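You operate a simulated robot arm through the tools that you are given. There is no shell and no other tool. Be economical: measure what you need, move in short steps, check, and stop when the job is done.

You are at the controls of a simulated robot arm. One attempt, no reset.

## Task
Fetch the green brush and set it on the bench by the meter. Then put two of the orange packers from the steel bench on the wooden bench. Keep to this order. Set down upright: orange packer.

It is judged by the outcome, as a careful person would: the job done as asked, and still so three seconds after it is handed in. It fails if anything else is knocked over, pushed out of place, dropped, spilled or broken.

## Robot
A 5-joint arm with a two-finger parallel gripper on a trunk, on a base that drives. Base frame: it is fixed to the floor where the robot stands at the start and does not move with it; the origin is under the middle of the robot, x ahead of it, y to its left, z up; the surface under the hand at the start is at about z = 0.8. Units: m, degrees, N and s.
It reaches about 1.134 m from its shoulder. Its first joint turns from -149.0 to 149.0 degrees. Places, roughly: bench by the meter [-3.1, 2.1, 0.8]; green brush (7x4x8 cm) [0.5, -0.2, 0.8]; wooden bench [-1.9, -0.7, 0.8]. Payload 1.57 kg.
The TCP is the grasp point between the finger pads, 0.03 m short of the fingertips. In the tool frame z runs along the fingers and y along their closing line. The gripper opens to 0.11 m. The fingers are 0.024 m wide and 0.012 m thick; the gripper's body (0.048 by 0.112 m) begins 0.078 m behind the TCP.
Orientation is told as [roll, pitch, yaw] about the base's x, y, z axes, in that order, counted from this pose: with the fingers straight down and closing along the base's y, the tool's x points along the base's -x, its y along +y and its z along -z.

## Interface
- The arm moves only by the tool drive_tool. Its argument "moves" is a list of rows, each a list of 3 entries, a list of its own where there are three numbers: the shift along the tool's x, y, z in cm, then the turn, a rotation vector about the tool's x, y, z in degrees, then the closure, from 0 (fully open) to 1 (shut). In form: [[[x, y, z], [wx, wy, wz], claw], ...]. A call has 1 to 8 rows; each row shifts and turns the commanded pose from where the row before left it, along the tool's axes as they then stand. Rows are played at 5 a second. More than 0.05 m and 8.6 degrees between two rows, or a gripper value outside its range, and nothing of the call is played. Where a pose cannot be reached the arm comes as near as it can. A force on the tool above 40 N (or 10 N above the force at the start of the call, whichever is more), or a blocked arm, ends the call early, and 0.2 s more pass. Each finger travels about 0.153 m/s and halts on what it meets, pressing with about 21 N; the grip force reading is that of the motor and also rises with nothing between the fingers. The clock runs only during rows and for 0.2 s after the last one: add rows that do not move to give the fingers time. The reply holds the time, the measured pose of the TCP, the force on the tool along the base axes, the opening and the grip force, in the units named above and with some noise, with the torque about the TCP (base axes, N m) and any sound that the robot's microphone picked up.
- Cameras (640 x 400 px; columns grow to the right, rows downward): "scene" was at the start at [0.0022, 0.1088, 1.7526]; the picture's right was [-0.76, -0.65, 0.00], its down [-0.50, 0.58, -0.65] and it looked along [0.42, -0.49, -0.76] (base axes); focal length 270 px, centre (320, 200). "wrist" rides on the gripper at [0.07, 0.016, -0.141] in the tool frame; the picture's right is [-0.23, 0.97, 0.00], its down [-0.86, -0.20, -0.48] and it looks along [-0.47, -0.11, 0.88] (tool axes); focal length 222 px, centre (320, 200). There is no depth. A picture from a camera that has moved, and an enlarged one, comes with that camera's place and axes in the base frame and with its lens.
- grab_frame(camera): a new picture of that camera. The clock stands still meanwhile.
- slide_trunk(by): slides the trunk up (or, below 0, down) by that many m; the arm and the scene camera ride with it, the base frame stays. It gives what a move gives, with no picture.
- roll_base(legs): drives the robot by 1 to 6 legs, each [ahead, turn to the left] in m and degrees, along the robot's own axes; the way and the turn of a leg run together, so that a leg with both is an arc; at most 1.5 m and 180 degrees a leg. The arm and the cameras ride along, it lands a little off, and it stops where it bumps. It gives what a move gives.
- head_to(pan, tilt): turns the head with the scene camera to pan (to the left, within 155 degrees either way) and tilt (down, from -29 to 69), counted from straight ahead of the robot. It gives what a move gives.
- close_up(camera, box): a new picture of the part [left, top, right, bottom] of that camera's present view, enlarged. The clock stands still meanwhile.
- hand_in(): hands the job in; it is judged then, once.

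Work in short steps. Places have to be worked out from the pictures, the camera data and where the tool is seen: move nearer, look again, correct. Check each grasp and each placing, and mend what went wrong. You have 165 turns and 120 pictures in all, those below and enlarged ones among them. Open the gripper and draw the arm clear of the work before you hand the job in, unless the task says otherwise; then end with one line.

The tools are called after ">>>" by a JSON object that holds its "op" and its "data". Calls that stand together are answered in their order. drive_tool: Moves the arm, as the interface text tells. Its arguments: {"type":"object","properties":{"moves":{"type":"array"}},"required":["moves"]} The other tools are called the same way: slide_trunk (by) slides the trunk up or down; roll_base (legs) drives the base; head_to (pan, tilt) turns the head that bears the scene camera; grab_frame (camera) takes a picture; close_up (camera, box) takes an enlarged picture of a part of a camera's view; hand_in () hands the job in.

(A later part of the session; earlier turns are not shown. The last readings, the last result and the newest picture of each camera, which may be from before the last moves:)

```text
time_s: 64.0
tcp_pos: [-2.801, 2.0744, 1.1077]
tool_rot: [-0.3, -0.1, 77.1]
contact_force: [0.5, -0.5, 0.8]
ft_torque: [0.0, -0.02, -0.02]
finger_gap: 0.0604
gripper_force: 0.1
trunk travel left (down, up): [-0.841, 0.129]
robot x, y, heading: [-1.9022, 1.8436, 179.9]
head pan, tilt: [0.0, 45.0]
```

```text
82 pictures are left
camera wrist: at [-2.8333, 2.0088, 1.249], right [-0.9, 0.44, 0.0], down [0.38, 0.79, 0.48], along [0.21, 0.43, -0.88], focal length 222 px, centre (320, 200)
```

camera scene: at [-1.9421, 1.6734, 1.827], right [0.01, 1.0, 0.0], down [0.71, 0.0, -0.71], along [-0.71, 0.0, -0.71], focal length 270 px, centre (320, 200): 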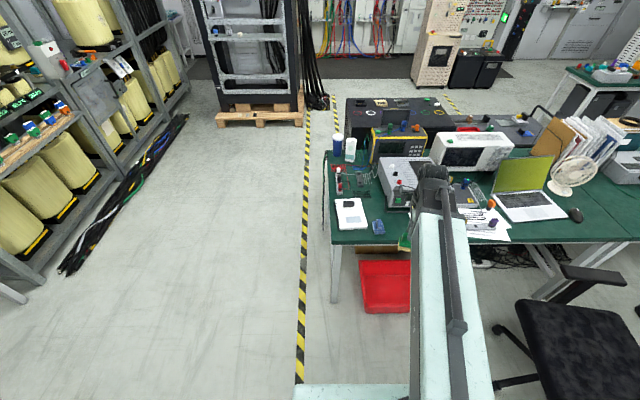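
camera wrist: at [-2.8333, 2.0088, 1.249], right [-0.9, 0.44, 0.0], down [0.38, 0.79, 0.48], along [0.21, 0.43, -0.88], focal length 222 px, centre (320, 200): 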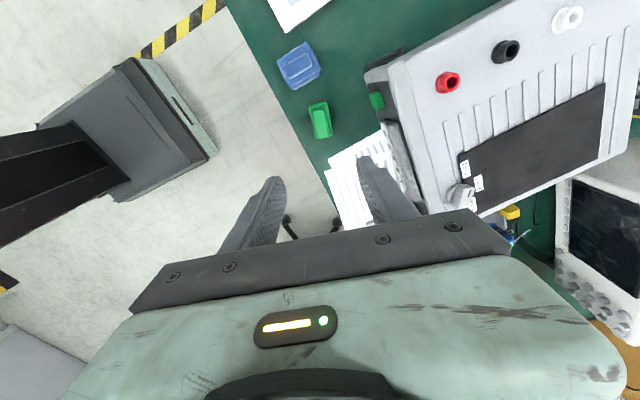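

The brush stands upright by the meter. I'll retract the arm, turn toward -y and drive over to look at the wooden bench for free spots.

>>> {"op": "drive_tool", "data": {"moves": [[[0.24, -4.35, 0], [0, 0, 0], 0.3], [[0.24, -4.35, 0], [0, 0, 0], 0.3], [[0.24, -4.35, 0], [0, 0, 0], 0.3], [[0.24, -4.35, 0], [0, 0, 0], 0.3], [[0.24, -4.35, 0], [0, 0, 0], 0.3], [[0.24, -4.35, 0], [0, 0, 0], 0.3], [[0.24, -4.35, 0], [0, 0, 0], 0.3]]}}

>>> {"op": "roll_base", "data": {"legs": [[0, 90], [1.2, 0]]}}

>>> {"op": "head_to", "data": {"pan": 12, "tilt": 42}}

>>> {"op": "grab_frame", "data": {"camera": "scene"}}

```text
time_s: 65.6
tcp_pos: [-2.5067, 1.9893, 1.1089]
tool_rot: [-0.3, -0.1, 77.1]
contact_force: [0.1, -0.1, -0.1]
ft_torque: [0.03, 0.01, -0.04]
finger_gap: 0.0771
gripper_force: 0.0
trunk travel left (down, up): [-0.841, 0.129]
robot x, y, heading: [-1.9014, 1.8435, 179.7]
head pan, tilt: [0.0, 45.0]
```

```text
time_s: 75.5
tcp_pos: [-2.0513, 0.0317, 1.108]
tool_rot: [-0.1, 0.0, 167.3]
contact_force: [-0.4, -0.3, 0.3]
ft_torque: [0.0, -0.02, -0.01]
finger_gap: 0.0769
gripper_force: 0.2
trunk travel left (down, up): [-0.841, 0.129]
robot x, y, heading: [-1.9091, 0.6417, -89.9]
head pan, tilt: [0.0, 45.0]
```

```text
time_s: 76.2
tcp_pos: [-2.0511, 0.0336, 1.1081]
tool_rot: [-0.1, -0.1, 167.4]
contact_force: [-0.8, -0.8, 0.5]
ft_torque: [0.02, 0.0, 0.02]
finger_gap: 0.0771
gripper_force: 0.1
trunk travel left (down, up): [-0.841, 0.129]
robot x, y, heading: [-1.9104, 0.6426, -89.8]
head pan, tilt: [12.0, 42.0]
```

```text
81 pictures are left
camera scene: at [-1.7269, 0.6042, 1.8293], right [-0.98, -0.21, 0.0], down [-0.14, 0.65, -0.74], along [0.15, -0.73, -0.67], focal length 270 px, centre (320, 200)
```

scene: 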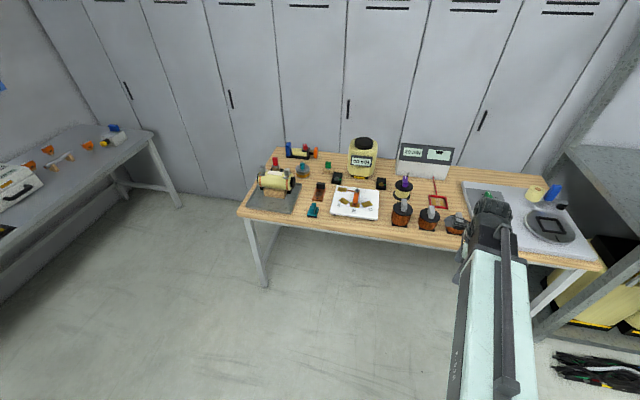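

>>> {"op": "close_up", "data": {"camera": "scene", "box": [220, 120, 500, 270]}}

```text
2.29 times, centred on (360, 195) of scene
camera zoom: at [-1.7269, 0.6042, 1.8293], right [-0.98, -0.21, 0.0], down [-0.14, 0.65, -0.74], along [0.15, -0.73, -0.67], focal length 616 px, centre (229, 211)
```

zoom: 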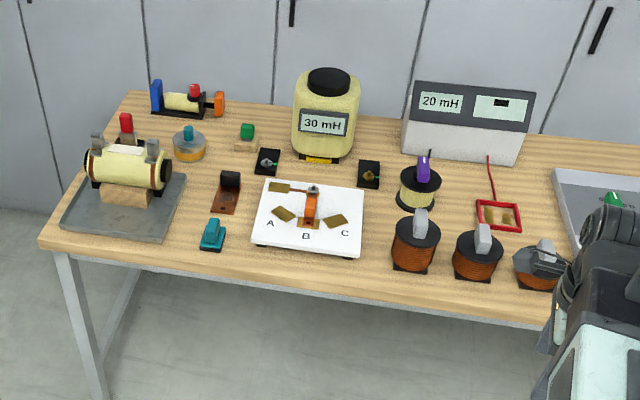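

The bench has narrow free spots near its front edge, which I'll pick once I know the packer size. Driving back to the steel bench on a route clear of the wooden bench.

>>> {"op": "roll_base", "data": {"legs": [[0, 90], [0.9, 0], [0, -50], [1.1, 0], [0, 50]]}}

>>> {"op": "grab_frame", "data": {"camera": "wrist"}}

>>> {"op": "head_to", "data": {"pan": -30, "tilt": 50}}

>>> {"op": "grab_frame", "data": {"camera": "scene"}}

```text
time_s: 94.5
tcp_pos: [0.3245, -0.3011, 1.1066]
tool_rot: [-0.3, 0.0, -101.2]
contact_force: [0.9, -0.1, 0.1]
ft_torque: [0.02, 0.02, 0.03]
finger_gap: 0.077
gripper_force: 0.0
trunk travel left (down, up): [-0.841, 0.129]
robot x, y, heading: [-0.2898, -0.1823, 1.4]
head pan, tilt: [12.0, 42.0]
```

```text
79 pictures are left
camera wrist: at [0.3533, -0.2364, 1.2488], right [0.91, -0.41, 0.0], down [-0.36, -0.8, 0.48], along [-0.2, -0.44, -0.88], focal length 222 px, centre (320, 200)
```

wrist: 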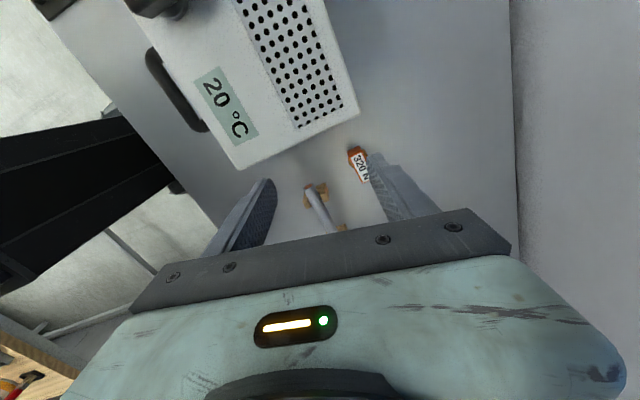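

```text
time_s: 95.6
tcp_pos: [0.3227, -0.3015, 1.1094]
tool_rot: [-0.2, -0.1, -101.2]
contact_force: [0.6, 0.1, 0.7]
ft_torque: [-0.01, 0.0, 0.02]
finger_gap: 0.0773
gripper_force: 0.1
trunk travel left (down, up): [-0.841, 0.129]
robot x, y, heading: [-0.2852, -0.1833, 1.5]
head pan, tilt: [-30.0, 50.0]
```

```text
78 pictures are left
camera scene: at [-0.272, -0.0507, 1.8181], right [-0.48, -0.88, 0.0], down [-0.67, 0.37, -0.64], along [0.56, -0.31, -0.77], focal length 270 px, centre (320, 200)
```

scene: 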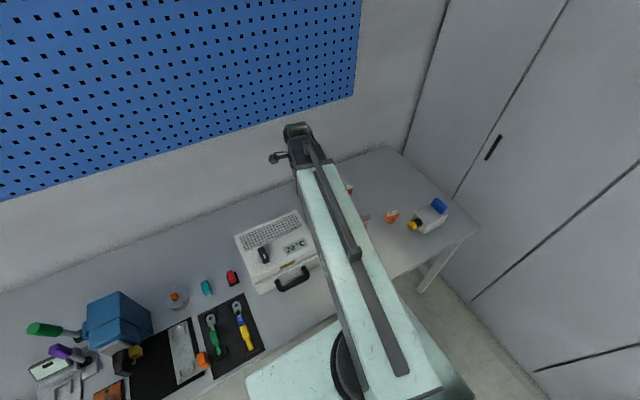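

I'll move toward the 265 N packer near (0.43, -0.58) and look at it from above.

>>> {"op": "drive_tool", "data": {"moves": [[[-3.5, 2.6, 0], [0, 0, 0], 0], [[-3.5, 2.6, 0], [0, 0, 0], 0], [[-3.5, 2.6, 0], [0, 0, 0], 0], [[-3.5, 2.6, 0], [0, 0, 0], 0], [[-3.5, 2.6, 0], [0, 0, 0], 0]]}}

>>> {"op": "grab_frame", "data": {"camera": "wrist"}}

>>> {"op": "close_up", "data": {"camera": "wrist", "box": [240, 80, 400, 230]}}

```text
time_s: 96.8
tcp_pos: [0.4179, -0.5005, 1.1085]
tool_rot: [-0.2, -0.2, -101.0]
contact_force: [-0.2, -0.2, -1.0]
ft_torque: [-0.03, 0.01, -0.01]
finger_gap: 0.11
gripper_force: 0.1
trunk travel left (down, up): [-0.841, 0.129]
robot x, y, heading: [-0.2907, -0.1817, 1.0]
head pan, tilt: [-30.0, 50.0]
```

```text
77 pictures are left
camera wrist: at [0.4475, -0.4348, 1.249], right [0.91, -0.41, 0.0], down [-0.36, -0.8, 0.48], along [-0.2, -0.44, -0.88], focal length 222 px, centre (320, 200)
```

wrist: 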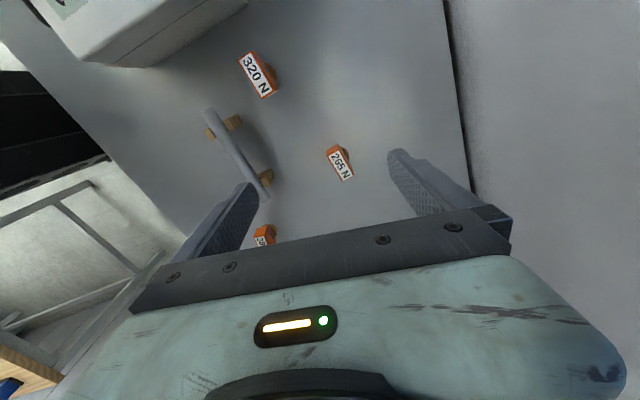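

```text
2.67 times, centred on (320, 155) of wrist
camera zoom: at [0.4475, -0.4348, 1.249], right [0.91, -0.41, 0.0], down [-0.36, -0.8, 0.48], along [-0.2, -0.44, -0.88], focal length 592 px, centre (320, 320)
```

zoom: 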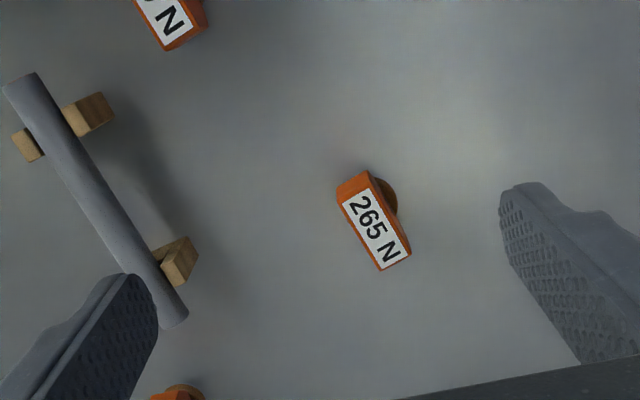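

>>> {"op": "close_up", "data": {"camera": "scene", "box": [330, 160, 460, 250]}}

```text
4.44 times, centred on (395, 205) of scene
camera zoom: at [-0.2718, -0.0511, 1.8181], right [-0.48, -0.88, 0.0], down [-0.67, 0.37, -0.64], along [0.56, -0.31, -0.77], focal length 1198 px, centre (-13, 178)
```

zoom: 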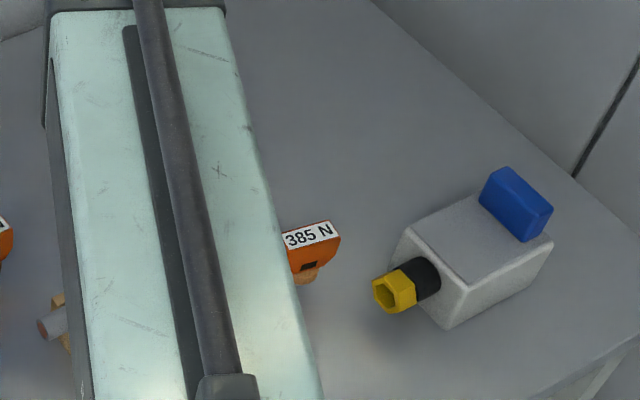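

The packers are label-topped orange blocks, about 7 cm tall, on a small round foot. The 265 N one is at (0.424, -0.574) with its top at z ≈ 0.87 and its long axis at about 96.5°. I'll align the tool so it closes across the short axis.

>>> {"op": "drive_tool", "data": {"moves": [[[0, 0, 0], [0, 0, -5.8], 0.3], [[0, 0, 0], [0, 0, -5.8], 0.3], [[0, 0, 0], [0, 0, -5.8], 0.3], [[-3.7, -0.2, 0], [0, 0, 0], 0.3], [[-3.6, 0, 0], [0, 0, 0], 0.3]]}}

>>> {"op": "slide_trunk", "data": {"by": -0.13}}

>>> {"op": "grab_frame", "data": {"camera": "wrist"}}

```text
time_s: 98.0
tcp_pos: [0.4219, -0.5719, 1.1092]
tool_rot: [-0.4, 0.0, -83.7]
contact_force: [0.4, -0.6, -0.5]
ft_torque: [0.02, 0.0, -0.01]
finger_gap: 0.0771
gripper_force: 0.1
trunk travel left (down, up): [-0.841, 0.129]
robot x, y, heading: [-0.2902, -0.1837, 1.5]
head pan, tilt: [-30.0, 50.0]
```

```text
time_s: 99.6
tcp_pos: [0.4216, -0.5723, 0.977]
tool_rot: [-0.3, 0.0, -83.8]
contact_force: [0.6, -0.2, 0.9]
ft_torque: [0.01, 0.0, -0.05]
finger_gap: 0.0771
gripper_force: 0.0
trunk travel left (down, up): [-0.711, 0.259]
robot x, y, heading: [-0.2889, -0.1842, 1.4]
head pan, tilt: [-30.0, 50.0]
```

```text
74 pictures are left
camera wrist: at [0.4307, -0.5009, 1.1193], right [0.99, -0.12, 0.0], down [-0.1, -0.87, 0.48], along [-0.06, -0.48, -0.88], focal length 222 px, centre (320, 200)
```

wrist: 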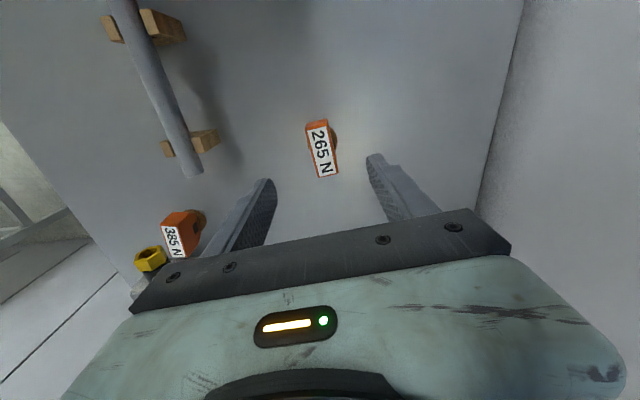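

The label centre lies exactly under the TCP and the axis is aligned. Lowering 0.123 m to grasp height.

>>> {"op": "slide_trunk", "data": {"by": -0.123}}

>>> {"op": "close_up", "data": {"camera": "wrist", "box": [220, 90, 420, 240]}}

```text
time_s: 101.2
tcp_pos: [0.4215, -0.5713, 0.8553]
tool_rot: [-0.3, 0.0, -83.8]
contact_force: [-0.5, -0.2, 0.7]
ft_torque: [0.02, 0.0, 0.03]
finger_gap: 0.0769
gripper_force: 0.1
trunk travel left (down, up): [-0.588, 0.382]
robot x, y, heading: [-0.2894, -0.183, 1.3]
head pan, tilt: [-30.0, 50.0]
```

```text
2.67 times, centred on (320, 165) of wrist
camera zoom: at [0.4307, -0.5009, 0.9963], right [0.99, -0.12, 0.0], down [-0.1, -0.87, 0.48], along [-0.06, -0.48, -0.88], focal length 592 px, centre (320, 293)
```

zoom: 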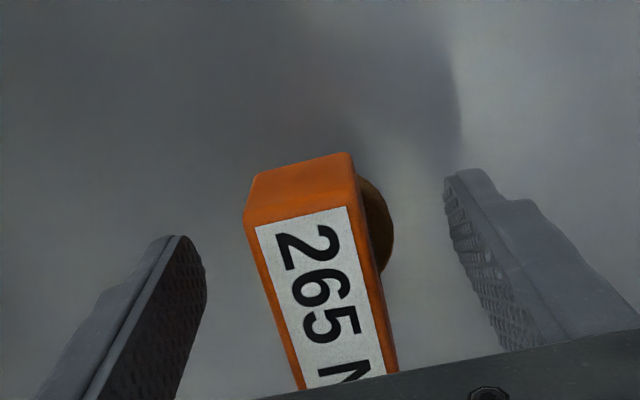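

The packer sits centered between the fingers. Closing.

>>> {"op": "drive_tool", "data": {"moves": [[[0, 0, 0], [0, 0, 0], 0.5], [[0, 0, 0], [0, 0, 0], 0.7], [[0, 0, 0], [0, 0, 0], 0.9], [[0, 0, 0], [0, 0, 0], 0.9], [[0, 0, 0], [0, 0, 0], 0.9]]}}

>>> {"op": "slide_trunk", "data": {"by": 0.03}}

>>> {"op": "grab_frame", "data": {"camera": "wrist"}}

```text
time_s: 102.3
tcp_pos: [0.422, -0.5734, 0.8563]
tool_rot: [-0.3, -0.1, -83.9]
contact_force: [0.6, 0.3, -0.2]
ft_torque: [0.04, -0.02, 0.03]
finger_gap: 0.0389
gripper_force: 20.8
trunk travel left (down, up): [-0.588, 0.382]
robot x, y, heading: [-0.2847, -0.1853, 1.2]
head pan, tilt: [-30.0, 50.0]
```

```text
time_s: 103.1
tcp_pos: [0.4229, -0.5708, 0.8864]
tool_rot: [-0.2, 0.1, -83.8]
contact_force: [-0.2, -0.6, -0.7]
ft_torque: [0.01, -0.04, 0.01]
finger_gap: 0.0391
gripper_force: 21.1
trunk travel left (down, up): [-0.618, 0.352]
robot x, y, heading: [-0.2882, -0.1847, 1.0]
head pan, tilt: [-30.0, 50.0]
```

```text
72 pictures are left
camera wrist: at [0.4309, -0.5009, 1.0262], right [0.99, -0.12, 0.0], down [-0.1, -0.87, 0.48], along [-0.06, -0.48, -0.88], focal length 222 px, centre (320, 200)
```

wrist: 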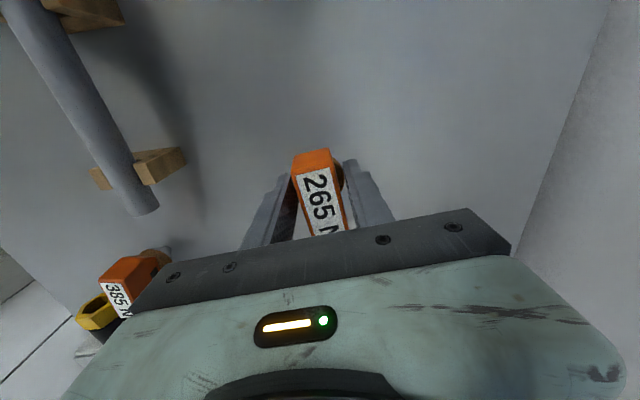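

It is lifted cleanly at a 3.9 cm gap. I'll raise it, retract, back out, and drive to face the wooden bench near x = -1.4.

>>> {"op": "slide_trunk", "data": {"by": 0.22}}

>>> {"op": "drive_tool", "data": {"moves": [[[4.18, -1.4, 0], [0, 0, 0], 0.9], [[4.18, -1.4, 0], [0, 0, 0], 0.9], [[4.18, -1.4, 0], [0, 0, 0], 0.9], [[4.18, -1.4, 0], [0, 0, 0], 0.9], [[4.18, -1.4, 0], [0, 0, 0], 0.9], [[4.18, -1.4, 0], [0, 0, 0], 0.9]]}}

>>> {"op": "roll_base", "data": {"legs": [[-0.35, 0], [0, -41], [-1.0, 0], [0, -50]]}}

>>> {"op": "head_to", "data": {"pan": 0, "tilt": 50}}

>>> {"op": "grab_frame", "data": {"camera": "scene"}}

>>> {"op": "grab_frame", "data": {"camera": "wrist"}}

```text
time_s: 105.4
tcp_pos: [0.4225, -0.5727, 1.1047]
tool_rot: [-0.4, 0.0, -83.8]
contact_force: [-0.3, 0.1, -0.6]
ft_torque: [-0.02, 0.01, 0.01]
finger_gap: 0.0391
gripper_force: 20.9
trunk travel left (down, up): [-0.838, 0.132]
robot x, y, heading: [-0.2888, -0.1826, 1.3]
head pan, tilt: [-30.0, 50.0]
```

```text
time_s: 106.8
tcp_pos: [0.3101, -0.3306, 1.1054]
tool_rot: [-0.3, 0.0, -83.8]
contact_force: [-0.5, -0.3, -1.0]
ft_torque: [0.0, 0.01, -0.01]
finger_gap: 0.0389
gripper_force: 21.0
trunk travel left (down, up): [-0.838, 0.132]
robot x, y, heading: [-0.2886, -0.1814, 1.1]
head pan, tilt: [-30.0, 50.0]
```

```text
time_s: 118.1
tcp_pos: [-1.5639, -0.15, 1.1049]
tool_rot: [-0.1, 0.0, -174.7]
contact_force: [0.0, 0.4, -0.1]
ft_torque: [-0.02, 0.01, 0.0]
finger_gap: 0.0389
gripper_force: 20.5
trunk travel left (down, up): [-0.838, 0.132]
robot x, y, heading: [-1.3914, 0.447, -89.1]
head pan, tilt: [-30.0, 50.0]
```

```text
time_s: 119.0
tcp_pos: [-1.5631, -0.1498, 1.1046]
tool_rot: [-0.3, 0.0, -174.6]
contact_force: [-0.2, -0.1, -0.8]
ft_torque: [0.03, 0.05, 0.0]
finger_gap: 0.0391
gripper_force: 20.8
trunk travel left (down, up): [-0.838, 0.132]
robot x, y, heading: [-1.3941, 0.4447, -89.1]
head pan, tilt: [0.0, 50.0]
```

```text
71 pictures are left
camera scene: at [-1.2266, 0.4166, 1.815], right [-1.0, -0.01, 0.0], down [-0.01, 0.77, -0.64], along [0.01, -0.64, -0.77], focal length 270 px, centre (320, 200)
```

scene: 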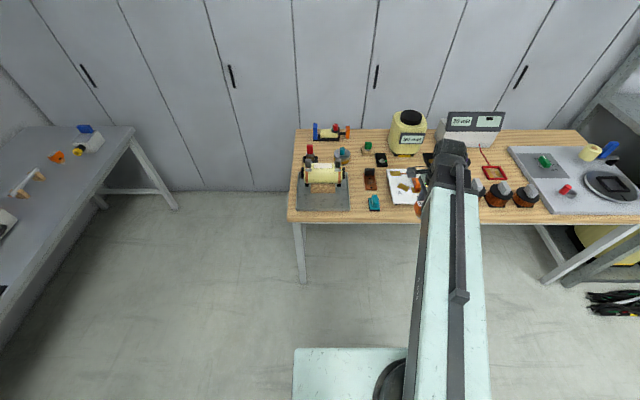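

```text
70 pictures are left
camera wrist: at [-1.493, -0.1608, 1.2462], right [-0.14, -0.99, 0.0], down [-0.87, 0.12, 0.48], along [-0.47, 0.07, -0.88], focal length 222 px, centre (320, 200)
```

wrist: 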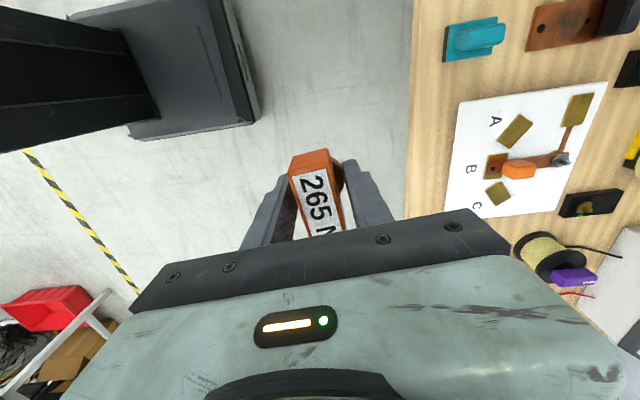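

>>> {"op": "close_up", "data": {"camera": "scene", "box": [280, 110, 480, 235]}}

```text
3.20 times, centred on (380, 172) of scene
camera zoom: at [-1.2266, 0.4166, 1.815], right [-1.0, -0.01, 0.0], down [-0.01, 0.77, -0.64], along [0.01, -0.64, -0.77], focal length 863 px, centre (128, 288)
```

zoom: 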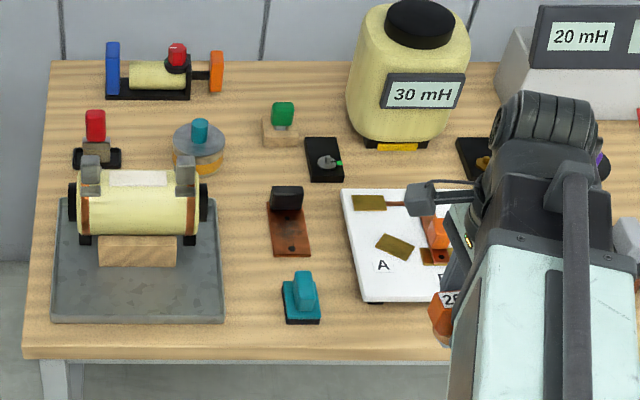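

The front strip of the wooden bench is clear between its edge (y ≈ -0.32) and the A/B/C board (y ≈ -0.405), which fits packers with the long axis along x. First spot is (-1.74, -0.365), so I'll square the yaw and move above it.

>>> {"op": "drive_tool", "data": {"moves": [[[0, 0, 0], [0, 0, 5.3], 0.9], [[-2.95, 3.5, 0], [0, 0, 0], 0.9], [[-2.95, 3.5, 0], [0, 0, 0], 0.9], [[-2.95, 3.5, 0], [0, 0, 0], 0.9], [[-2.95, 3.5, 0], [0, 0, 0], 0.9], [[-2.95, 3.5, 0], [0, 0, 0], 0.9], [[-2.95, 3.5, 0], [0, 0, 0], 0.9]]}}

>>> {"op": "grab_frame", "data": {"camera": "wrist"}}

>>> {"op": "close_up", "data": {"camera": "scene", "box": [340, 130, 540, 255]}}

```text
time_s: 120.6
tcp_pos: [-1.7408, -0.3609, 1.1044]
tool_rot: [-0.3, 0.0, 180.0]
contact_force: [0.5, 0.0, -0.3]
ft_torque: [-0.01, 0.0, 0.0]
finger_gap: 0.0389
gripper_force: 21.0
trunk travel left (down, up): [-0.838, 0.132]
robot x, y, heading: [-1.3949, 0.4464, -89.1]
head pan, tilt: [0.0, 50.0]
```

```text
68 pictures are left
camera wrist: at [-1.6713, -0.3781, 1.2458], right [-0.23, -0.97, 0.0], down [-0.85, 0.2, 0.48], along [-0.47, 0.11, -0.88], focal length 222 px, centre (320, 200)
```

wrist: 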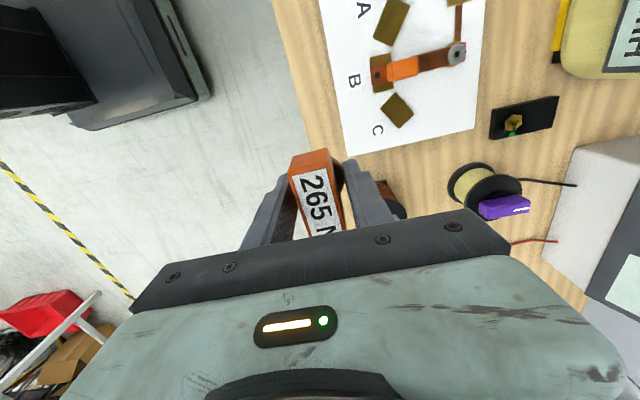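

```text
3.20 times, centred on (440, 192) of scene
camera zoom: at [-1.2272, 0.416, 1.8151], right [-1.0, -0.01, 0.0], down [-0.01, 0.77, -0.64], along [0.01, -0.64, -0.77], focal length 863 px, centre (-64, 224)
```

zoom: 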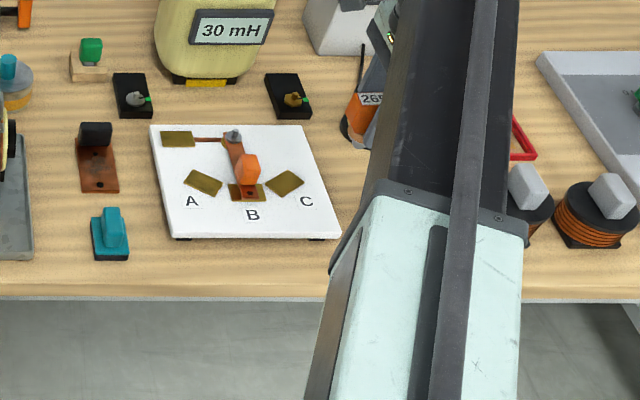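

The landing point projects mid-strip, with about 3.5 cm to the edge and 3.8 cm to the board. Lowering.

>>> {"op": "slide_trunk", "data": {"by": -0.2}}

>>> {"op": "grab_frame", "data": {"camera": "wrist"}}

>>> {"op": "grab_frame", "data": {"camera": "scene"}}

```text
time_s: 122.8
tcp_pos: [-1.7394, -0.3598, 0.905]
tool_rot: [-0.3, 0.0, -180.1]
contact_force: [0.1, 0.3, -1.5]
ft_torque: [-0.03, 0.0, 0.0]
finger_gap: 0.0389
gripper_force: 21.0
trunk travel left (down, up): [-0.638, 0.332]
robot x, y, heading: [-1.3927, 0.4479, -89.1]
head pan, tilt: [0.0, 50.0]
```

```text
66 pictures are left
camera wrist: at [-1.6704, -0.3772, 1.0462], right [-0.23, -0.97, 0.0], down [-0.85, 0.2, 0.48], along [-0.47, 0.11, -0.88], focal length 222 px, centre (320, 200)
```

wrist: 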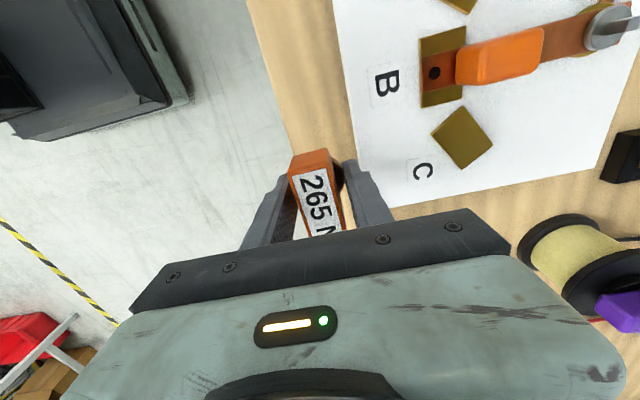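

```text
65 pictures are left
camera scene: at [-1.2268, 0.4166, 1.6151], right [-1.0, -0.01, 0.0], down [-0.01, 0.77, -0.64], along [0.01, -0.64, -0.77], focal length 270 px, centre (320, 200)
```

scene: 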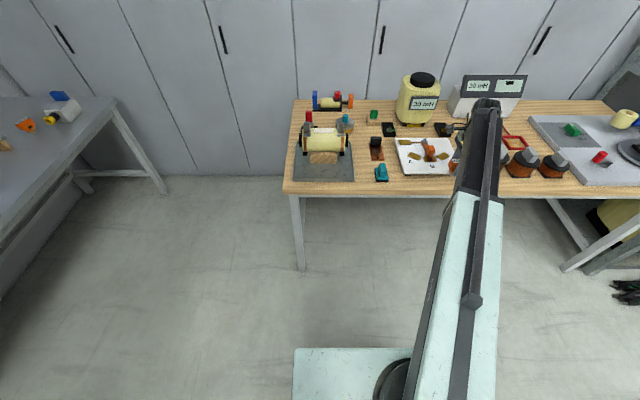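

Still centered. Lowering 3.5 cm, then creeping.

>>> {"op": "slide_trunk", "data": {"by": -0.035}}

>>> {"op": "slide_trunk", "data": {"by": -0.006}}

>>> {"op": "slide_trunk", "data": {"by": -0.004}}

>>> {"op": "close_up", "data": {"camera": "scene", "box": [370, 90, 530, 200]}}

>>> {"op": "grab_frame", "data": {"camera": "wrist"}}

```text
time_s: 123.6
tcp_pos: [-1.7401, -0.3591, 0.8698]
tool_rot: [-0.3, 0.0, -180.0]
contact_force: [-0.8, 0.9, -1.4]
ft_torque: [-0.02, 0.0, 0.02]
finger_gap: 0.0387
gripper_force: 20.8
trunk travel left (down, up): [-0.603, 0.367]
robot x, y, heading: [-1.393, 0.4484, -89.2]
head pan, tilt: [0.0, 50.0]
```

```text
time_s: 124.1
tcp_pos: [-1.7392, -0.3604, 0.8634]
tool_rot: [-0.4, 0.0, -180.0]
contact_force: [0.5, 0.0, -0.2]
ft_torque: [0.0, -0.01, 0.0]
finger_gap: 0.0388
gripper_force: 21.0
trunk travel left (down, up): [-0.597, 0.373]
robot x, y, heading: [-1.3933, 0.448, -89.0]
head pan, tilt: [0.0, 50.0]
```

```text
time_s: 124.7
tcp_pos: [-1.7399, -0.3603, 0.8588]
tool_rot: [-0.5, 0.0, -180.0]
contact_force: [0.6, -0.1, -0.8]
ft_torque: [0.0, 0.01, 0.0]
finger_gap: 0.0387
gripper_force: 20.3
trunk travel left (down, up): [-0.593, 0.377]
robot x, y, heading: [-1.3914, 0.4479, -89.2]
head pan, tilt: [0.0, 50.0]
```

```text
3.64 times, centred on (450, 145) of scene
camera zoom: at [-1.2268, 0.4166, 1.57], right [-1.0, -0.01, 0.0], down [-0.01, 0.77, -0.64], along [0.01, -0.64, -0.77], focal length 980 px, centre (-153, 400)
```

zoom: 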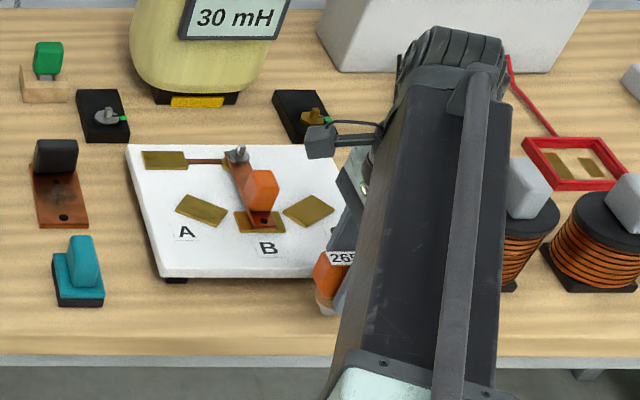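

```text
63 pictures are left
camera wrist: at [-1.6704, -0.3772, 1.0011], right [-0.23, -0.97, 0.0], down [-0.85, 0.2, 0.48], along [-0.47, 0.11, -0.88], focal length 222 px, centre (320, 200)
```

wrist: 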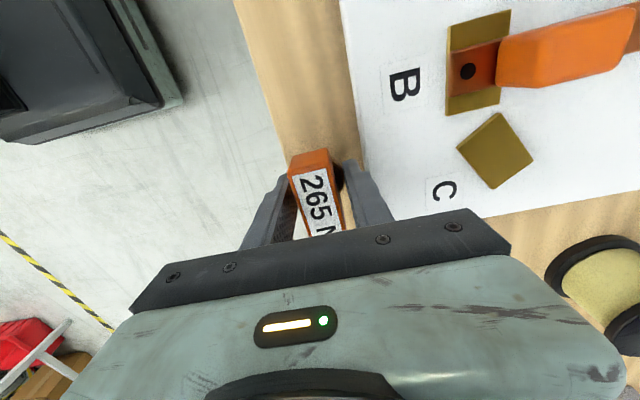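

The right finger has about 1 cm to the board. I'll shift 4 mm toward the edge and continue down in small steps.

>>> {"op": "drive_tool", "data": {"moves": [[[0, -0.4, 0], [0, 0, 0], 0.9], [[0, 0, 0], [0, 0, 0], 0.9]]}}

>>> {"op": "slide_trunk", "data": {"by": -0.003}}

>>> {"op": "slide_trunk", "data": {"by": -0.003}}

>>> {"op": "slide_trunk", "data": {"by": -0.003}}

```text
time_s: 125.2
tcp_pos: [-1.7398, -0.3559, 0.8609]
tool_rot: [-0.3, 0.0, -180.1]
contact_force: [0.5, -0.7, -1.5]
ft_torque: [0.01, 0.0, 0.04]
finger_gap: 0.0388
gripper_force: 20.6
trunk travel left (down, up): [-0.593, 0.377]
robot x, y, heading: [-1.3888, 0.4438, -89.3]
head pan, tilt: [0.0, 50.0]
```

```text
time_s: 125.8
tcp_pos: [-1.7403, -0.3567, 0.8575]
tool_rot: [-0.3, -0.1, -180.0]
contact_force: [-0.3, 0.1, -0.9]
ft_torque: [0.0, -0.01, 0.01]
finger_gap: 0.0386
gripper_force: 21.0
trunk travel left (down, up): [-0.59, 0.38]
robot x, y, heading: [-1.3967, 0.4484, -89.4]
head pan, tilt: [0.0, 50.0]
```

```text
time_s: 126.3
tcp_pos: [-1.7412, -0.355, 0.8557]
tool_rot: [-0.2, -0.1, -180.0]
contact_force: [-1.4, -4.0, 13.4]
ft_torque: [-0.2, 0.1, 0.01]
finger_gap: 0.0389
gripper_force: 21.0
trunk travel left (down, up): [-0.587, 0.383]
robot x, y, heading: [-1.3942, 0.4452, -89.1]
head pan, tilt: [0.0, 50.0]
```

```text
time_s: 126.8
tcp_pos: [-1.74, -0.3549, 0.8518]
tool_rot: [-0.2, 0.0, -180.0]
contact_force: [0.4, -2.0, 13.4]
ft_torque: [-0.1, 0.01, -0.01]
finger_gap: 0.0391
gripper_force: 21.1
trunk travel left (down, up): [-0.584, 0.386]
robot x, y, heading: [-1.3941, 0.444, -89.0]
head pan, tilt: [0.0, 50.0]
```

Contact at a TCP height of 0.855. I'll ease up 2 mm and open a little.

>>> {"op": "slide_trunk", "data": {"by": 0.002}}

>>> {"op": "drive_tool", "data": {"moves": [[[0, 0, 0], [0, 0, 0], 0.63], [[0, 0, 0], [0, 0, 0], 0.6], [[0, 0, 0], [0, 0, 0], 0.56], [[0, 0, 0], [0, 0, 0], 0.54], [[0, 0, 0], [0, 0, 0], 0.54]]}}

>>> {"op": "grab_frame", "data": {"camera": "wrist"}}

>>> {"op": "close_up", "data": {"camera": "scene", "box": [370, 90, 530, 200]}}

```text
time_s: 127.3
tcp_pos: [-1.7401, -0.3555, 0.8524]
tool_rot: [-0.2, 0.0, -179.9]
contact_force: [1.0, 0.4, -1.7]
ft_torque: [0.01, 0.02, 0.0]
finger_gap: 0.0389
gripper_force: 20.8
trunk travel left (down, up): [-0.586, 0.384]
robot x, y, heading: [-1.3975, 0.4442, -89.3]
head pan, tilt: [0.0, 50.0]
```

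```text
time_s: 128.5
tcp_pos: [-1.7409, -0.3558, 0.8526]
tool_rot: [-0.3, -0.1, -180.1]
contact_force: [0.2, -0.7, -0.2]
ft_torque: [0.01, -0.01, 0.02]
finger_gap: 0.0504
gripper_force: 0.1
trunk travel left (down, up): [-0.586, 0.384]
robot x, y, heading: [-1.3911, 0.4477, -89.3]
head pan, tilt: [0.0, 50.0]
```

```text
62 pictures are left
camera wrist: at [-1.6704, -0.3731, 0.9942], right [-0.23, -0.97, 0.0], down [-0.85, 0.2, 0.48], along [-0.47, 0.11, -0.88], focal length 222 px, centre (320, 200)
```

wrist: 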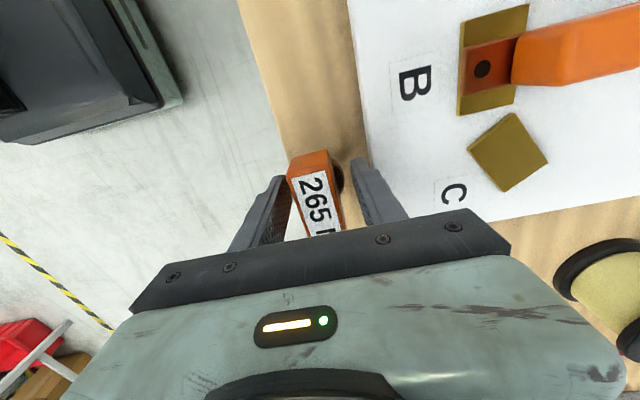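

```text
3.64 times, centred on (450, 145) of scene
camera zoom: at [-1.2268, 0.4166, 1.5631], right [-1.0, -0.01, 0.0], down [-0.01, 0.77, -0.64], along [0.01, -0.64, -0.77], focal length 980 px, centre (-153, 400)
```

zoom: 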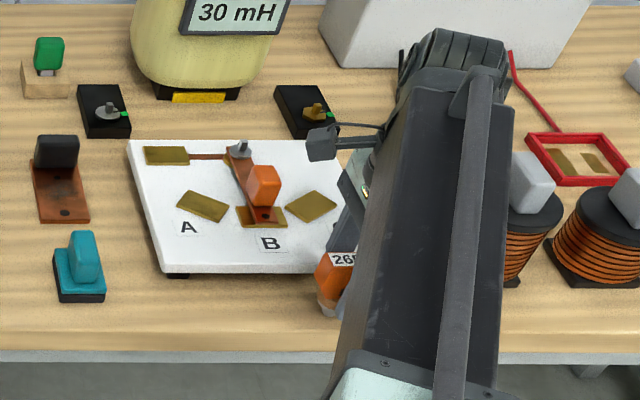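

It is released and standing. I'll raise slowly and verify it stays put.

>>> {"op": "slide_trunk", "data": {"by": 0.03}}

>>> {"op": "grab_frame", "data": {"camera": "wrist"}}

>>> {"op": "slide_trunk", "data": {"by": 0.22}}

>>> {"op": "grab_frame", "data": {"camera": "wrist"}}

```text
time_s: 129.3
tcp_pos: [-1.7406, -0.3569, 0.8823]
tool_rot: [-0.3, 0.0, -179.9]
contact_force: [0.4, 0.2, -0.6]
ft_torque: [0.01, 0.02, 0.01]
finger_gap: 0.0505
gripper_force: 0.0
trunk travel left (down, up): [-0.616, 0.354]
robot x, y, heading: [-1.3918, 0.4466, -89.2]
head pan, tilt: [0.0, 50.0]
```

```text
60 pictures are left
camera wrist: at [-1.6704, -0.3732, 1.0242], right [-0.23, -0.97, 0.0], down [-0.85, 0.2, 0.48], along [-0.47, 0.11, -0.88], focal length 222 px, centre (320, 200)
```

wrist: 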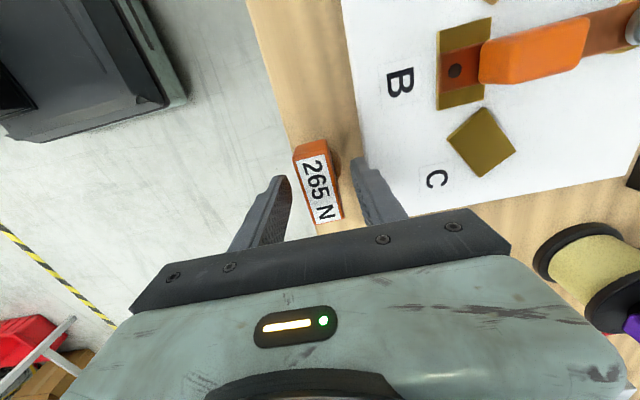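

```text
time_s: 131.6
tcp_pos: [-1.7402, -0.3553, 1.1026]
tool_rot: [-0.2, 0.0, -179.9]
contact_force: [0.5, 0.2, -0.6]
ft_torque: [0.02, -0.01, -0.01]
finger_gap: 0.0507
gripper_force: 0.0
trunk travel left (down, up): [-0.836, 0.134]
robot x, y, heading: [-1.3957, 0.445, -89.4]
head pan, tilt: [0.0, 50.0]
```

```text
59 pictures are left
camera wrist: at [-1.6704, -0.3732, 1.2441], right [-0.23, -0.97, 0.0], down [-0.85, 0.2, 0.48], along [-0.47, 0.11, -0.88], focal length 222 px, centre (320, 200)
```

wrist: 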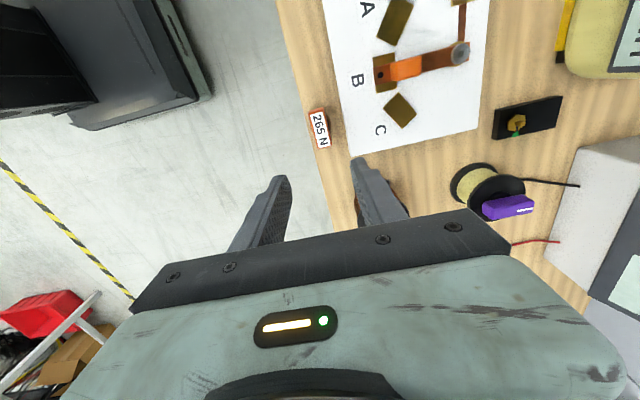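

The first packer stands upright on the wooden bench. I'll retract and retrace the route to the steel bench.

>>> {"op": "drive_tool", "data": {"moves": [[[2.95, -3.5, 0], [0, 0, 0], 0.3], [[2.95, -3.5, 0], [0, 0, 0], 0.3], [[2.95, -3.5, 0], [0, 0, 0], 0.3], [[2.95, -3.5, 0], [0, 0, 0], 0.3], [[2.95, -3.5, 0], [0, 0, 0], 0.3], [[2.95, -3.5, 0], [0, 0, 0], 0.3]]}}

>>> {"op": "roll_base", "data": {"legs": [[0, 50], [1.0, 0], [0, 40], [0.33, 0]]}}

>>> {"op": "grab_frame", "data": {"camera": "wrist"}}

```text
time_s: 133.0
tcp_pos: [-1.5623, -0.1445, 1.1035]
tool_rot: [-0.2, -0.1, 180.0]
contact_force: [-0.2, 1.1, 0.7]
ft_torque: [-0.03, 0.0, 0.02]
finger_gap: 0.0772
gripper_force: 0.0
trunk travel left (down, up): [-0.836, 0.134]
robot x, y, heading: [-1.3931, 0.4484, -89.2]
head pan, tilt: [0.0, 50.0]
```

```text
time_s: 144.1
tcp_pos: [0.2963, -0.3686, 1.1026]
tool_rot: [-0.2, 0.0, -90.5]
contact_force: [0.1, 0.1, -0.5]
ft_torque: [-0.02, 0.02, 0.02]
finger_gap: 0.077
gripper_force: 0.1
trunk travel left (down, up): [-0.836, 0.134]
robot x, y, heading: [-0.2941, -0.1949, 0.4]
head pan, tilt: [0.0, 50.0]
```

```text
58 pictures are left
camera wrist: at [0.3141, -0.2993, 1.2437], right [0.97, -0.23, -0.01], down [-0.2, -0.85, 0.48], along [-0.12, -0.47, -0.88], focal length 222 px, centre (320, 200)
```

wrist: 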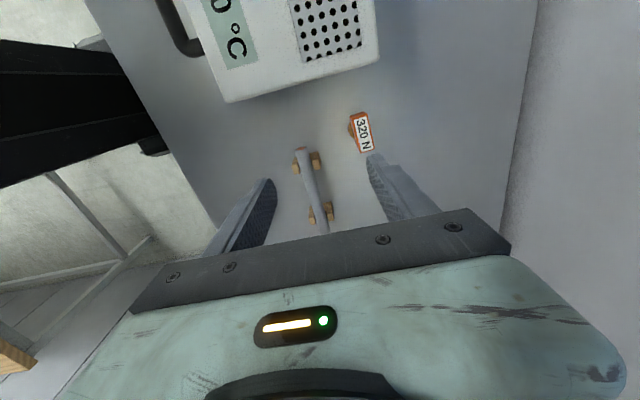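

The 320 N packer is at about (0.361, -0.392) with its long axis near 93°. The rod supports and box leave room, so I'll align above it and lower partway.

>>> {"op": "drive_tool", "data": {"moves": [[[0, 0, 0], [0, 0, -3.5], 0.3], [[-1.35, 3.2, 0], [0, 0, 0], 0.3], [[-1.35, 3.2, 0], [0, 0, 0], 0.3]]}}

>>> {"op": "slide_trunk", "data": {"by": -0.12}}

>>> {"op": "grab_frame", "data": {"camera": "wrist"}}

```text
time_s: 144.9
tcp_pos: [0.362, -0.393, 1.1029]
tool_rot: [-0.3, 0.0, -86.9]
contact_force: [-0.4, 0.2, -0.5]
ft_torque: [0.01, -0.01, -0.01]
finger_gap: 0.0771
gripper_force: 0.2
trunk travel left (down, up): [-0.836, 0.134]
robot x, y, heading: [-0.2946, -0.1939, 0.6]
head pan, tilt: [0.0, 50.0]
```

```text
time_s: 146.4
tcp_pos: [0.3615, -0.3927, 0.9842]
tool_rot: [-0.3, -0.1, -86.9]
contact_force: [-0.8, 0.2, -0.4]
ft_torque: [0.0, 0.0, 0.01]
finger_gap: 0.0768
gripper_force: 0.1
trunk travel left (down, up): [-0.716, 0.254]
robot x, y, heading: [-0.2909, -0.1903, 0.7]
head pan, tilt: [0.0, 50.0]
```

```text
57 pictures are left
camera wrist: at [0.3738, -0.3221, 1.1243], right [0.98, -0.17, 0.0], down [-0.15, -0.86, 0.48], along [-0.09, -0.47, -0.88], focal length 222 px, centre (320, 200)
```

wrist: 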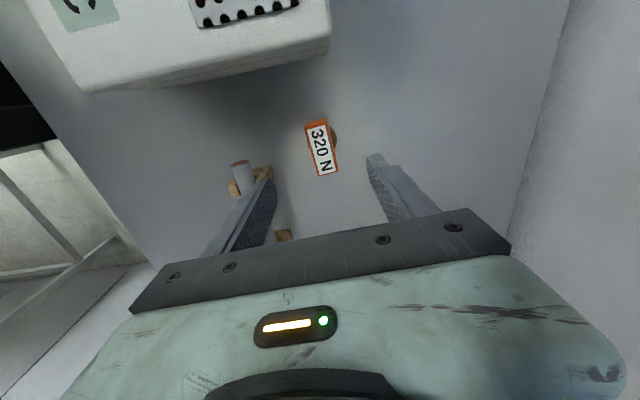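

It is centred under the TCP, and the rod's wood block is about 8 cm off, clear of the finger. Lowering to grasp height and closing.

>>> {"op": "slide_trunk", "data": {"by": -0.129}}

>>> {"op": "grab_frame", "data": {"camera": "wrist"}}

```text
time_s: 148.0
tcp_pos: [0.3603, -0.3919, 0.8544]
tool_rot: [-0.3, -0.1, -87.0]
contact_force: [0.2, -0.2, -0.8]
ft_torque: [0.0, 0.04, 0.0]
finger_gap: 0.0771
gripper_force: 0.1
trunk travel left (down, up): [-0.587, 0.383]
robot x, y, heading: [-0.294, -0.1926, 0.9]
head pan, tilt: [0.0, 50.0]
```

```text
56 pictures are left
camera wrist: at [0.3738, -0.3221, 0.9953], right [0.98, -0.17, 0.0], down [-0.15, -0.86, 0.48], along [-0.09, -0.47, -0.88], focal length 222 px, centre (320, 200)
```

wrist: 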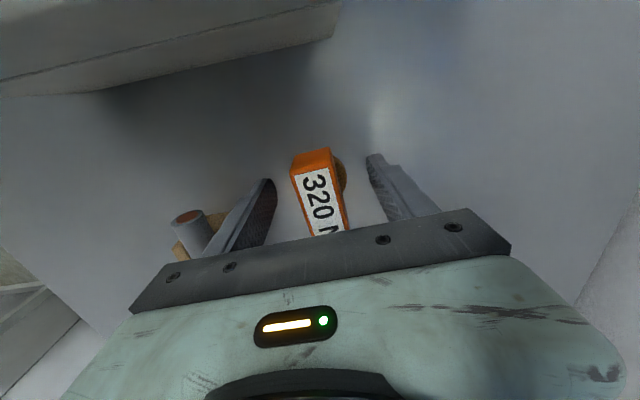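

>>> {"op": "drive_tool", "data": {"moves": [[[0, 0, 0], [0, 0, 0], 0.5], [[0, 0, 0], [0, 0, 0], 0.7], [[0, 0, 0], [0, 0, 0], 0.9], [[0, 0, 0], [0, 0, 0], 0.9], [[0, 0, 0], [0, 0, 0], 0.9]]}}

>>> {"op": "slide_trunk", "data": {"by": 0.03}}

>>> {"op": "grab_frame", "data": {"camera": "wrist"}}

```text
time_s: 149.2
tcp_pos: [0.3617, -0.3925, 0.8536]
tool_rot: [-0.3, 0.0, -86.9]
contact_force: [0.6, 0.6, -0.2]
ft_torque: [-0.02, -0.03, 0.02]
finger_gap: 0.0389
gripper_force: 21.1
trunk travel left (down, up): [-0.587, 0.383]
robot x, y, heading: [-0.2914, -0.1935, 0.6]
head pan, tilt: [0.0, 50.0]
```

```text
time_s: 149.9
tcp_pos: [0.3609, -0.3922, 0.8854]
tool_rot: [-0.3, 0.0, -86.8]
contact_force: [0.4, 0.1, -0.8]
ft_torque: [0.04, 0.0, 0.02]
finger_gap: 0.0391
gripper_force: 21.2
trunk travel left (down, up): [-0.617, 0.353]
robot x, y, heading: [-0.2934, -0.1902, 0.7]
head pan, tilt: [0.0, 50.0]
```

```text
55 pictures are left
camera wrist: at [0.3739, -0.3221, 1.0252], right [0.98, -0.17, 0.0], down [-0.15, -0.86, 0.48], along [-0.09, -0.47, -0.88], focal length 222 px, centre (320, 200)
```

wrist: 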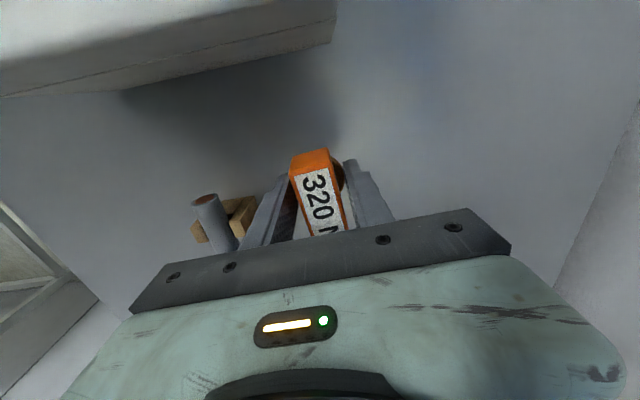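

It is lifted with the same secure grip. I'll raise it, then back out and drive to the wooden bench again.

>>> {"op": "slide_trunk", "data": {"by": 0.22}}

>>> {"op": "roll_base", "data": {"legs": [[-0.35, 0], [0, -41], [-1.0, 0], [0, -50]]}}

>>> {"op": "grab_frame", "data": {"camera": "wrist"}}

>>> {"op": "close_up", "data": {"camera": "scene", "box": [280, 110, 520, 260]}}

```text
time_s: 152.3
tcp_pos: [0.3617, -0.392, 1.1044]
tool_rot: [-0.3, 0.1, -86.9]
contact_force: [-0.2, 0.4, -1.4]
ft_torque: [0.01, 0.02, -0.02]
finger_gap: 0.039
gripper_force: 21.2
trunk travel left (down, up): [-0.837, 0.133]
robot x, y, heading: [-0.2967, -0.1953, 1.0]
head pan, tilt: [0.0, 50.0]
```

```text
time_s: 163.5
tcp_pos: [-1.6244, -0.1983, 1.1035]
tool_rot: [-0.2, -0.1, -178.4]
contact_force: [0.3, 0.3, -1.0]
ft_torque: [0.0, 0.09, -0.01]
finger_gap: 0.0389
gripper_force: 21.2
trunk travel left (down, up): [-0.837, 0.133]
robot x, y, heading: [-1.3961, 0.4473, -90.6]
head pan, tilt: [0.0, 50.0]
```

```text
54 pictures are left
camera wrist: at [-1.5544, -0.2142, 1.2448], right [-0.2, -0.98, -0.01], down [-0.86, 0.17, 0.48], along [-0.47, 0.1, -0.88], focal length 222 px, centre (320, 200)
```

wrist: 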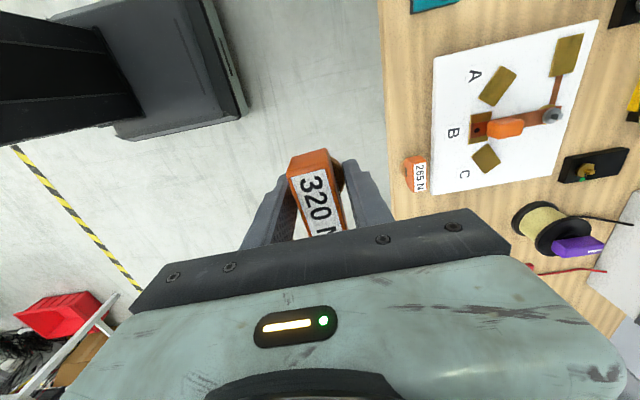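

```text
2.67 times, centred on (400, 185) of scene
camera zoom: at [-1.2272, 0.4165, 1.8139], right [-1.0, 0.01, 0.0], down [0.0, 0.77, -0.64], along [0.0, -0.64, -0.77], focal length 719 px, centre (107, 240)
```

zoom: 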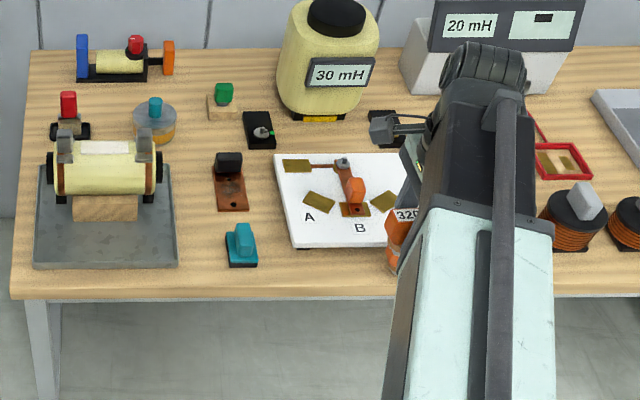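

The first packer is still upright. The second spot is (-1.575, -0.356), between the teal block and the first packer, in front of the board.

>>> {"op": "drive_tool", "data": {"moves": [[[0, 0, 0], [0, 0, 1.6], 0.9], [[1.23, 3.95, 0], [0, 0, 0], 0.9], [[1.23, 3.95, 0], [0, 0, 0], 0.9], [[1.23, 3.95, 0], [0, 0, 0], 0.9], [[1.23, 3.95, 0], [0, 0, 0], 0.9]]}}

>>> {"op": "slide_trunk", "data": {"by": -0.18}}

>>> {"op": "grab_frame", "data": {"camera": "wrist"}}

>>> {"op": "close_up", "data": {"camera": "scene", "box": [280, 80, 520, 230]}}

```text
time_s: 164.7
tcp_pos: [-1.5753, -0.3562, 1.103]
tool_rot: [-0.4, 0.0, 180.0]
contact_force: [0.2, -0.2, -1.9]
ft_torque: [0.0, 0.01, 0.02]
finger_gap: 0.0388
gripper_force: 20.4
trunk travel left (down, up): [-0.837, 0.133]
robot x, y, heading: [-1.3956, 0.4496, -90.5]
head pan, tilt: [0.0, 50.0]
```

```text
time_s: 166.7
tcp_pos: [-1.5757, -0.3559, 0.9243]
tool_rot: [-0.3, 0.0, 180.0]
contact_force: [-0.6, 0.2, -1.4]
ft_torque: [0.01, 0.05, 0.04]
finger_gap: 0.0388
gripper_force: 21.1
trunk travel left (down, up): [-0.657, 0.313]
robot x, y, heading: [-1.3907, 0.4521, -90.2]
head pan, tilt: [0.0, 50.0]
```

```text
52 pictures are left
camera wrist: at [-1.5061, -0.3726, 1.0652], right [-0.23, -0.97, 0.0], down [-0.85, 0.2, 0.48], along [-0.47, 0.11, -0.88], focal length 222 px, centre (320, 200)
```

wrist: 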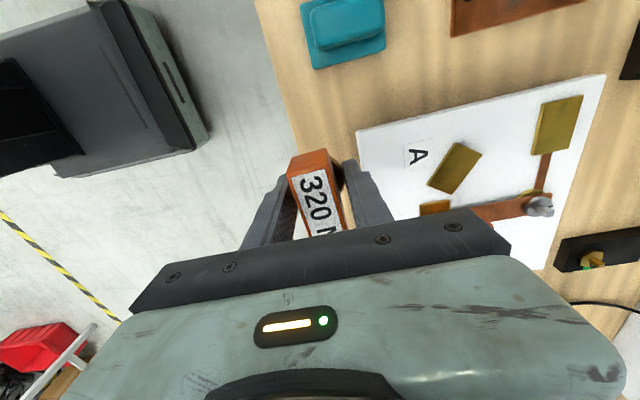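

```text
2.67 times, centred on (400, 155) of scene
camera zoom: at [-1.2282, 0.4179, 1.6341], right [-1.0, 0.01, 0.0], down [0.0, 0.77, -0.64], along [0.0, -0.64, -0.77], focal length 719 px, centre (107, 320)
```

zoom: 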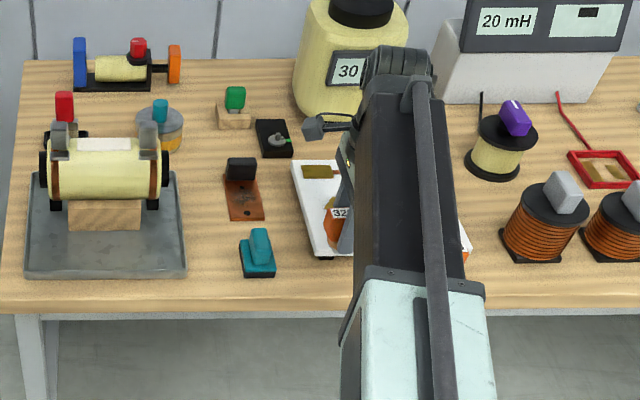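

Centered in the strip and clear of the teal block and board. Lowering 6.2 cm, then creeping to contact.

>>> {"op": "slide_trunk", "data": {"by": -0.062}}

>>> {"op": "slide_trunk", "data": {"by": -0.004}}

>>> {"op": "slide_trunk", "data": {"by": -0.003}}

```text
time_s: 167.7
tcp_pos: [-1.5757, -0.3545, 0.8611]
tool_rot: [-0.3, -0.1, 180.0]
contact_force: [0.3, -0.1, -0.9]
ft_torque: [-0.05, 0.0, -0.02]
finger_gap: 0.0386
gripper_force: 20.8
trunk travel left (down, up): [-0.595, 0.375]
robot x, y, heading: [-1.3938, 0.4499, -90.3]
head pan, tilt: [0.0, 50.0]
```

```text
time_s: 168.2
tcp_pos: [-1.5758, -0.3555, 0.8582]
tool_rot: [-0.3, 0.0, 180.0]
contact_force: [0.2, 0.3, -0.8]
ft_torque: [0.0, -0.01, -0.01]
finger_gap: 0.0386
gripper_force: 20.9
trunk travel left (down, up): [-0.591, 0.379]
robot x, y, heading: [-1.3956, 0.4554, -90.3]
head pan, tilt: [0.0, 50.0]
```

```text
time_s: 168.8
tcp_pos: [-1.5762, -0.3571, 0.8551]
tool_rot: [-0.4, 0.0, 180.0]
contact_force: [-0.1, 0.6, -0.2]
ft_torque: [0.02, 0.04, 0.03]
finger_gap: 0.0388
gripper_force: 20.7
trunk travel left (down, up): [-0.588, 0.382]
robot x, y, heading: [-1.3921, 0.4495, -90.5]
head pan, tilt: [0.0, 50.0]
```

>>> {"op": "slide_trunk", "data": {"by": -0.002}}

>>> {"op": "slide_trunk", "data": {"by": -0.002}}

```text
time_s: 169.3
tcp_pos: [-1.5742, -0.3561, 0.8543]
tool_rot: [-0.2, -0.1, 180.1]
contact_force: [-1.6, -4.5, 15.0]
ft_torque: [-0.22, 0.05, 0.0]
finger_gap: 0.0388
gripper_force: 20.7
trunk travel left (down, up): [-0.586, 0.384]
robot x, y, heading: [-1.3945, 0.4522, -90.2]
head pan, tilt: [0.0, 50.0]
```

```text
time_s: 169.8
tcp_pos: [-1.5758, -0.3539, 0.853]
tool_rot: [-0.2, 0.1, 180.0]
contact_force: [-1.2, -5.7, 14.5]
ft_torque: [-0.27, 0.02, 0.01]
finger_gap: 0.0391
gripper_force: 21.0
trunk travel left (down, up): [-0.584, 0.386]
robot x, y, heading: [-1.397, 0.4486, -90.2]
head pan, tilt: [0.0, 50.0]
```

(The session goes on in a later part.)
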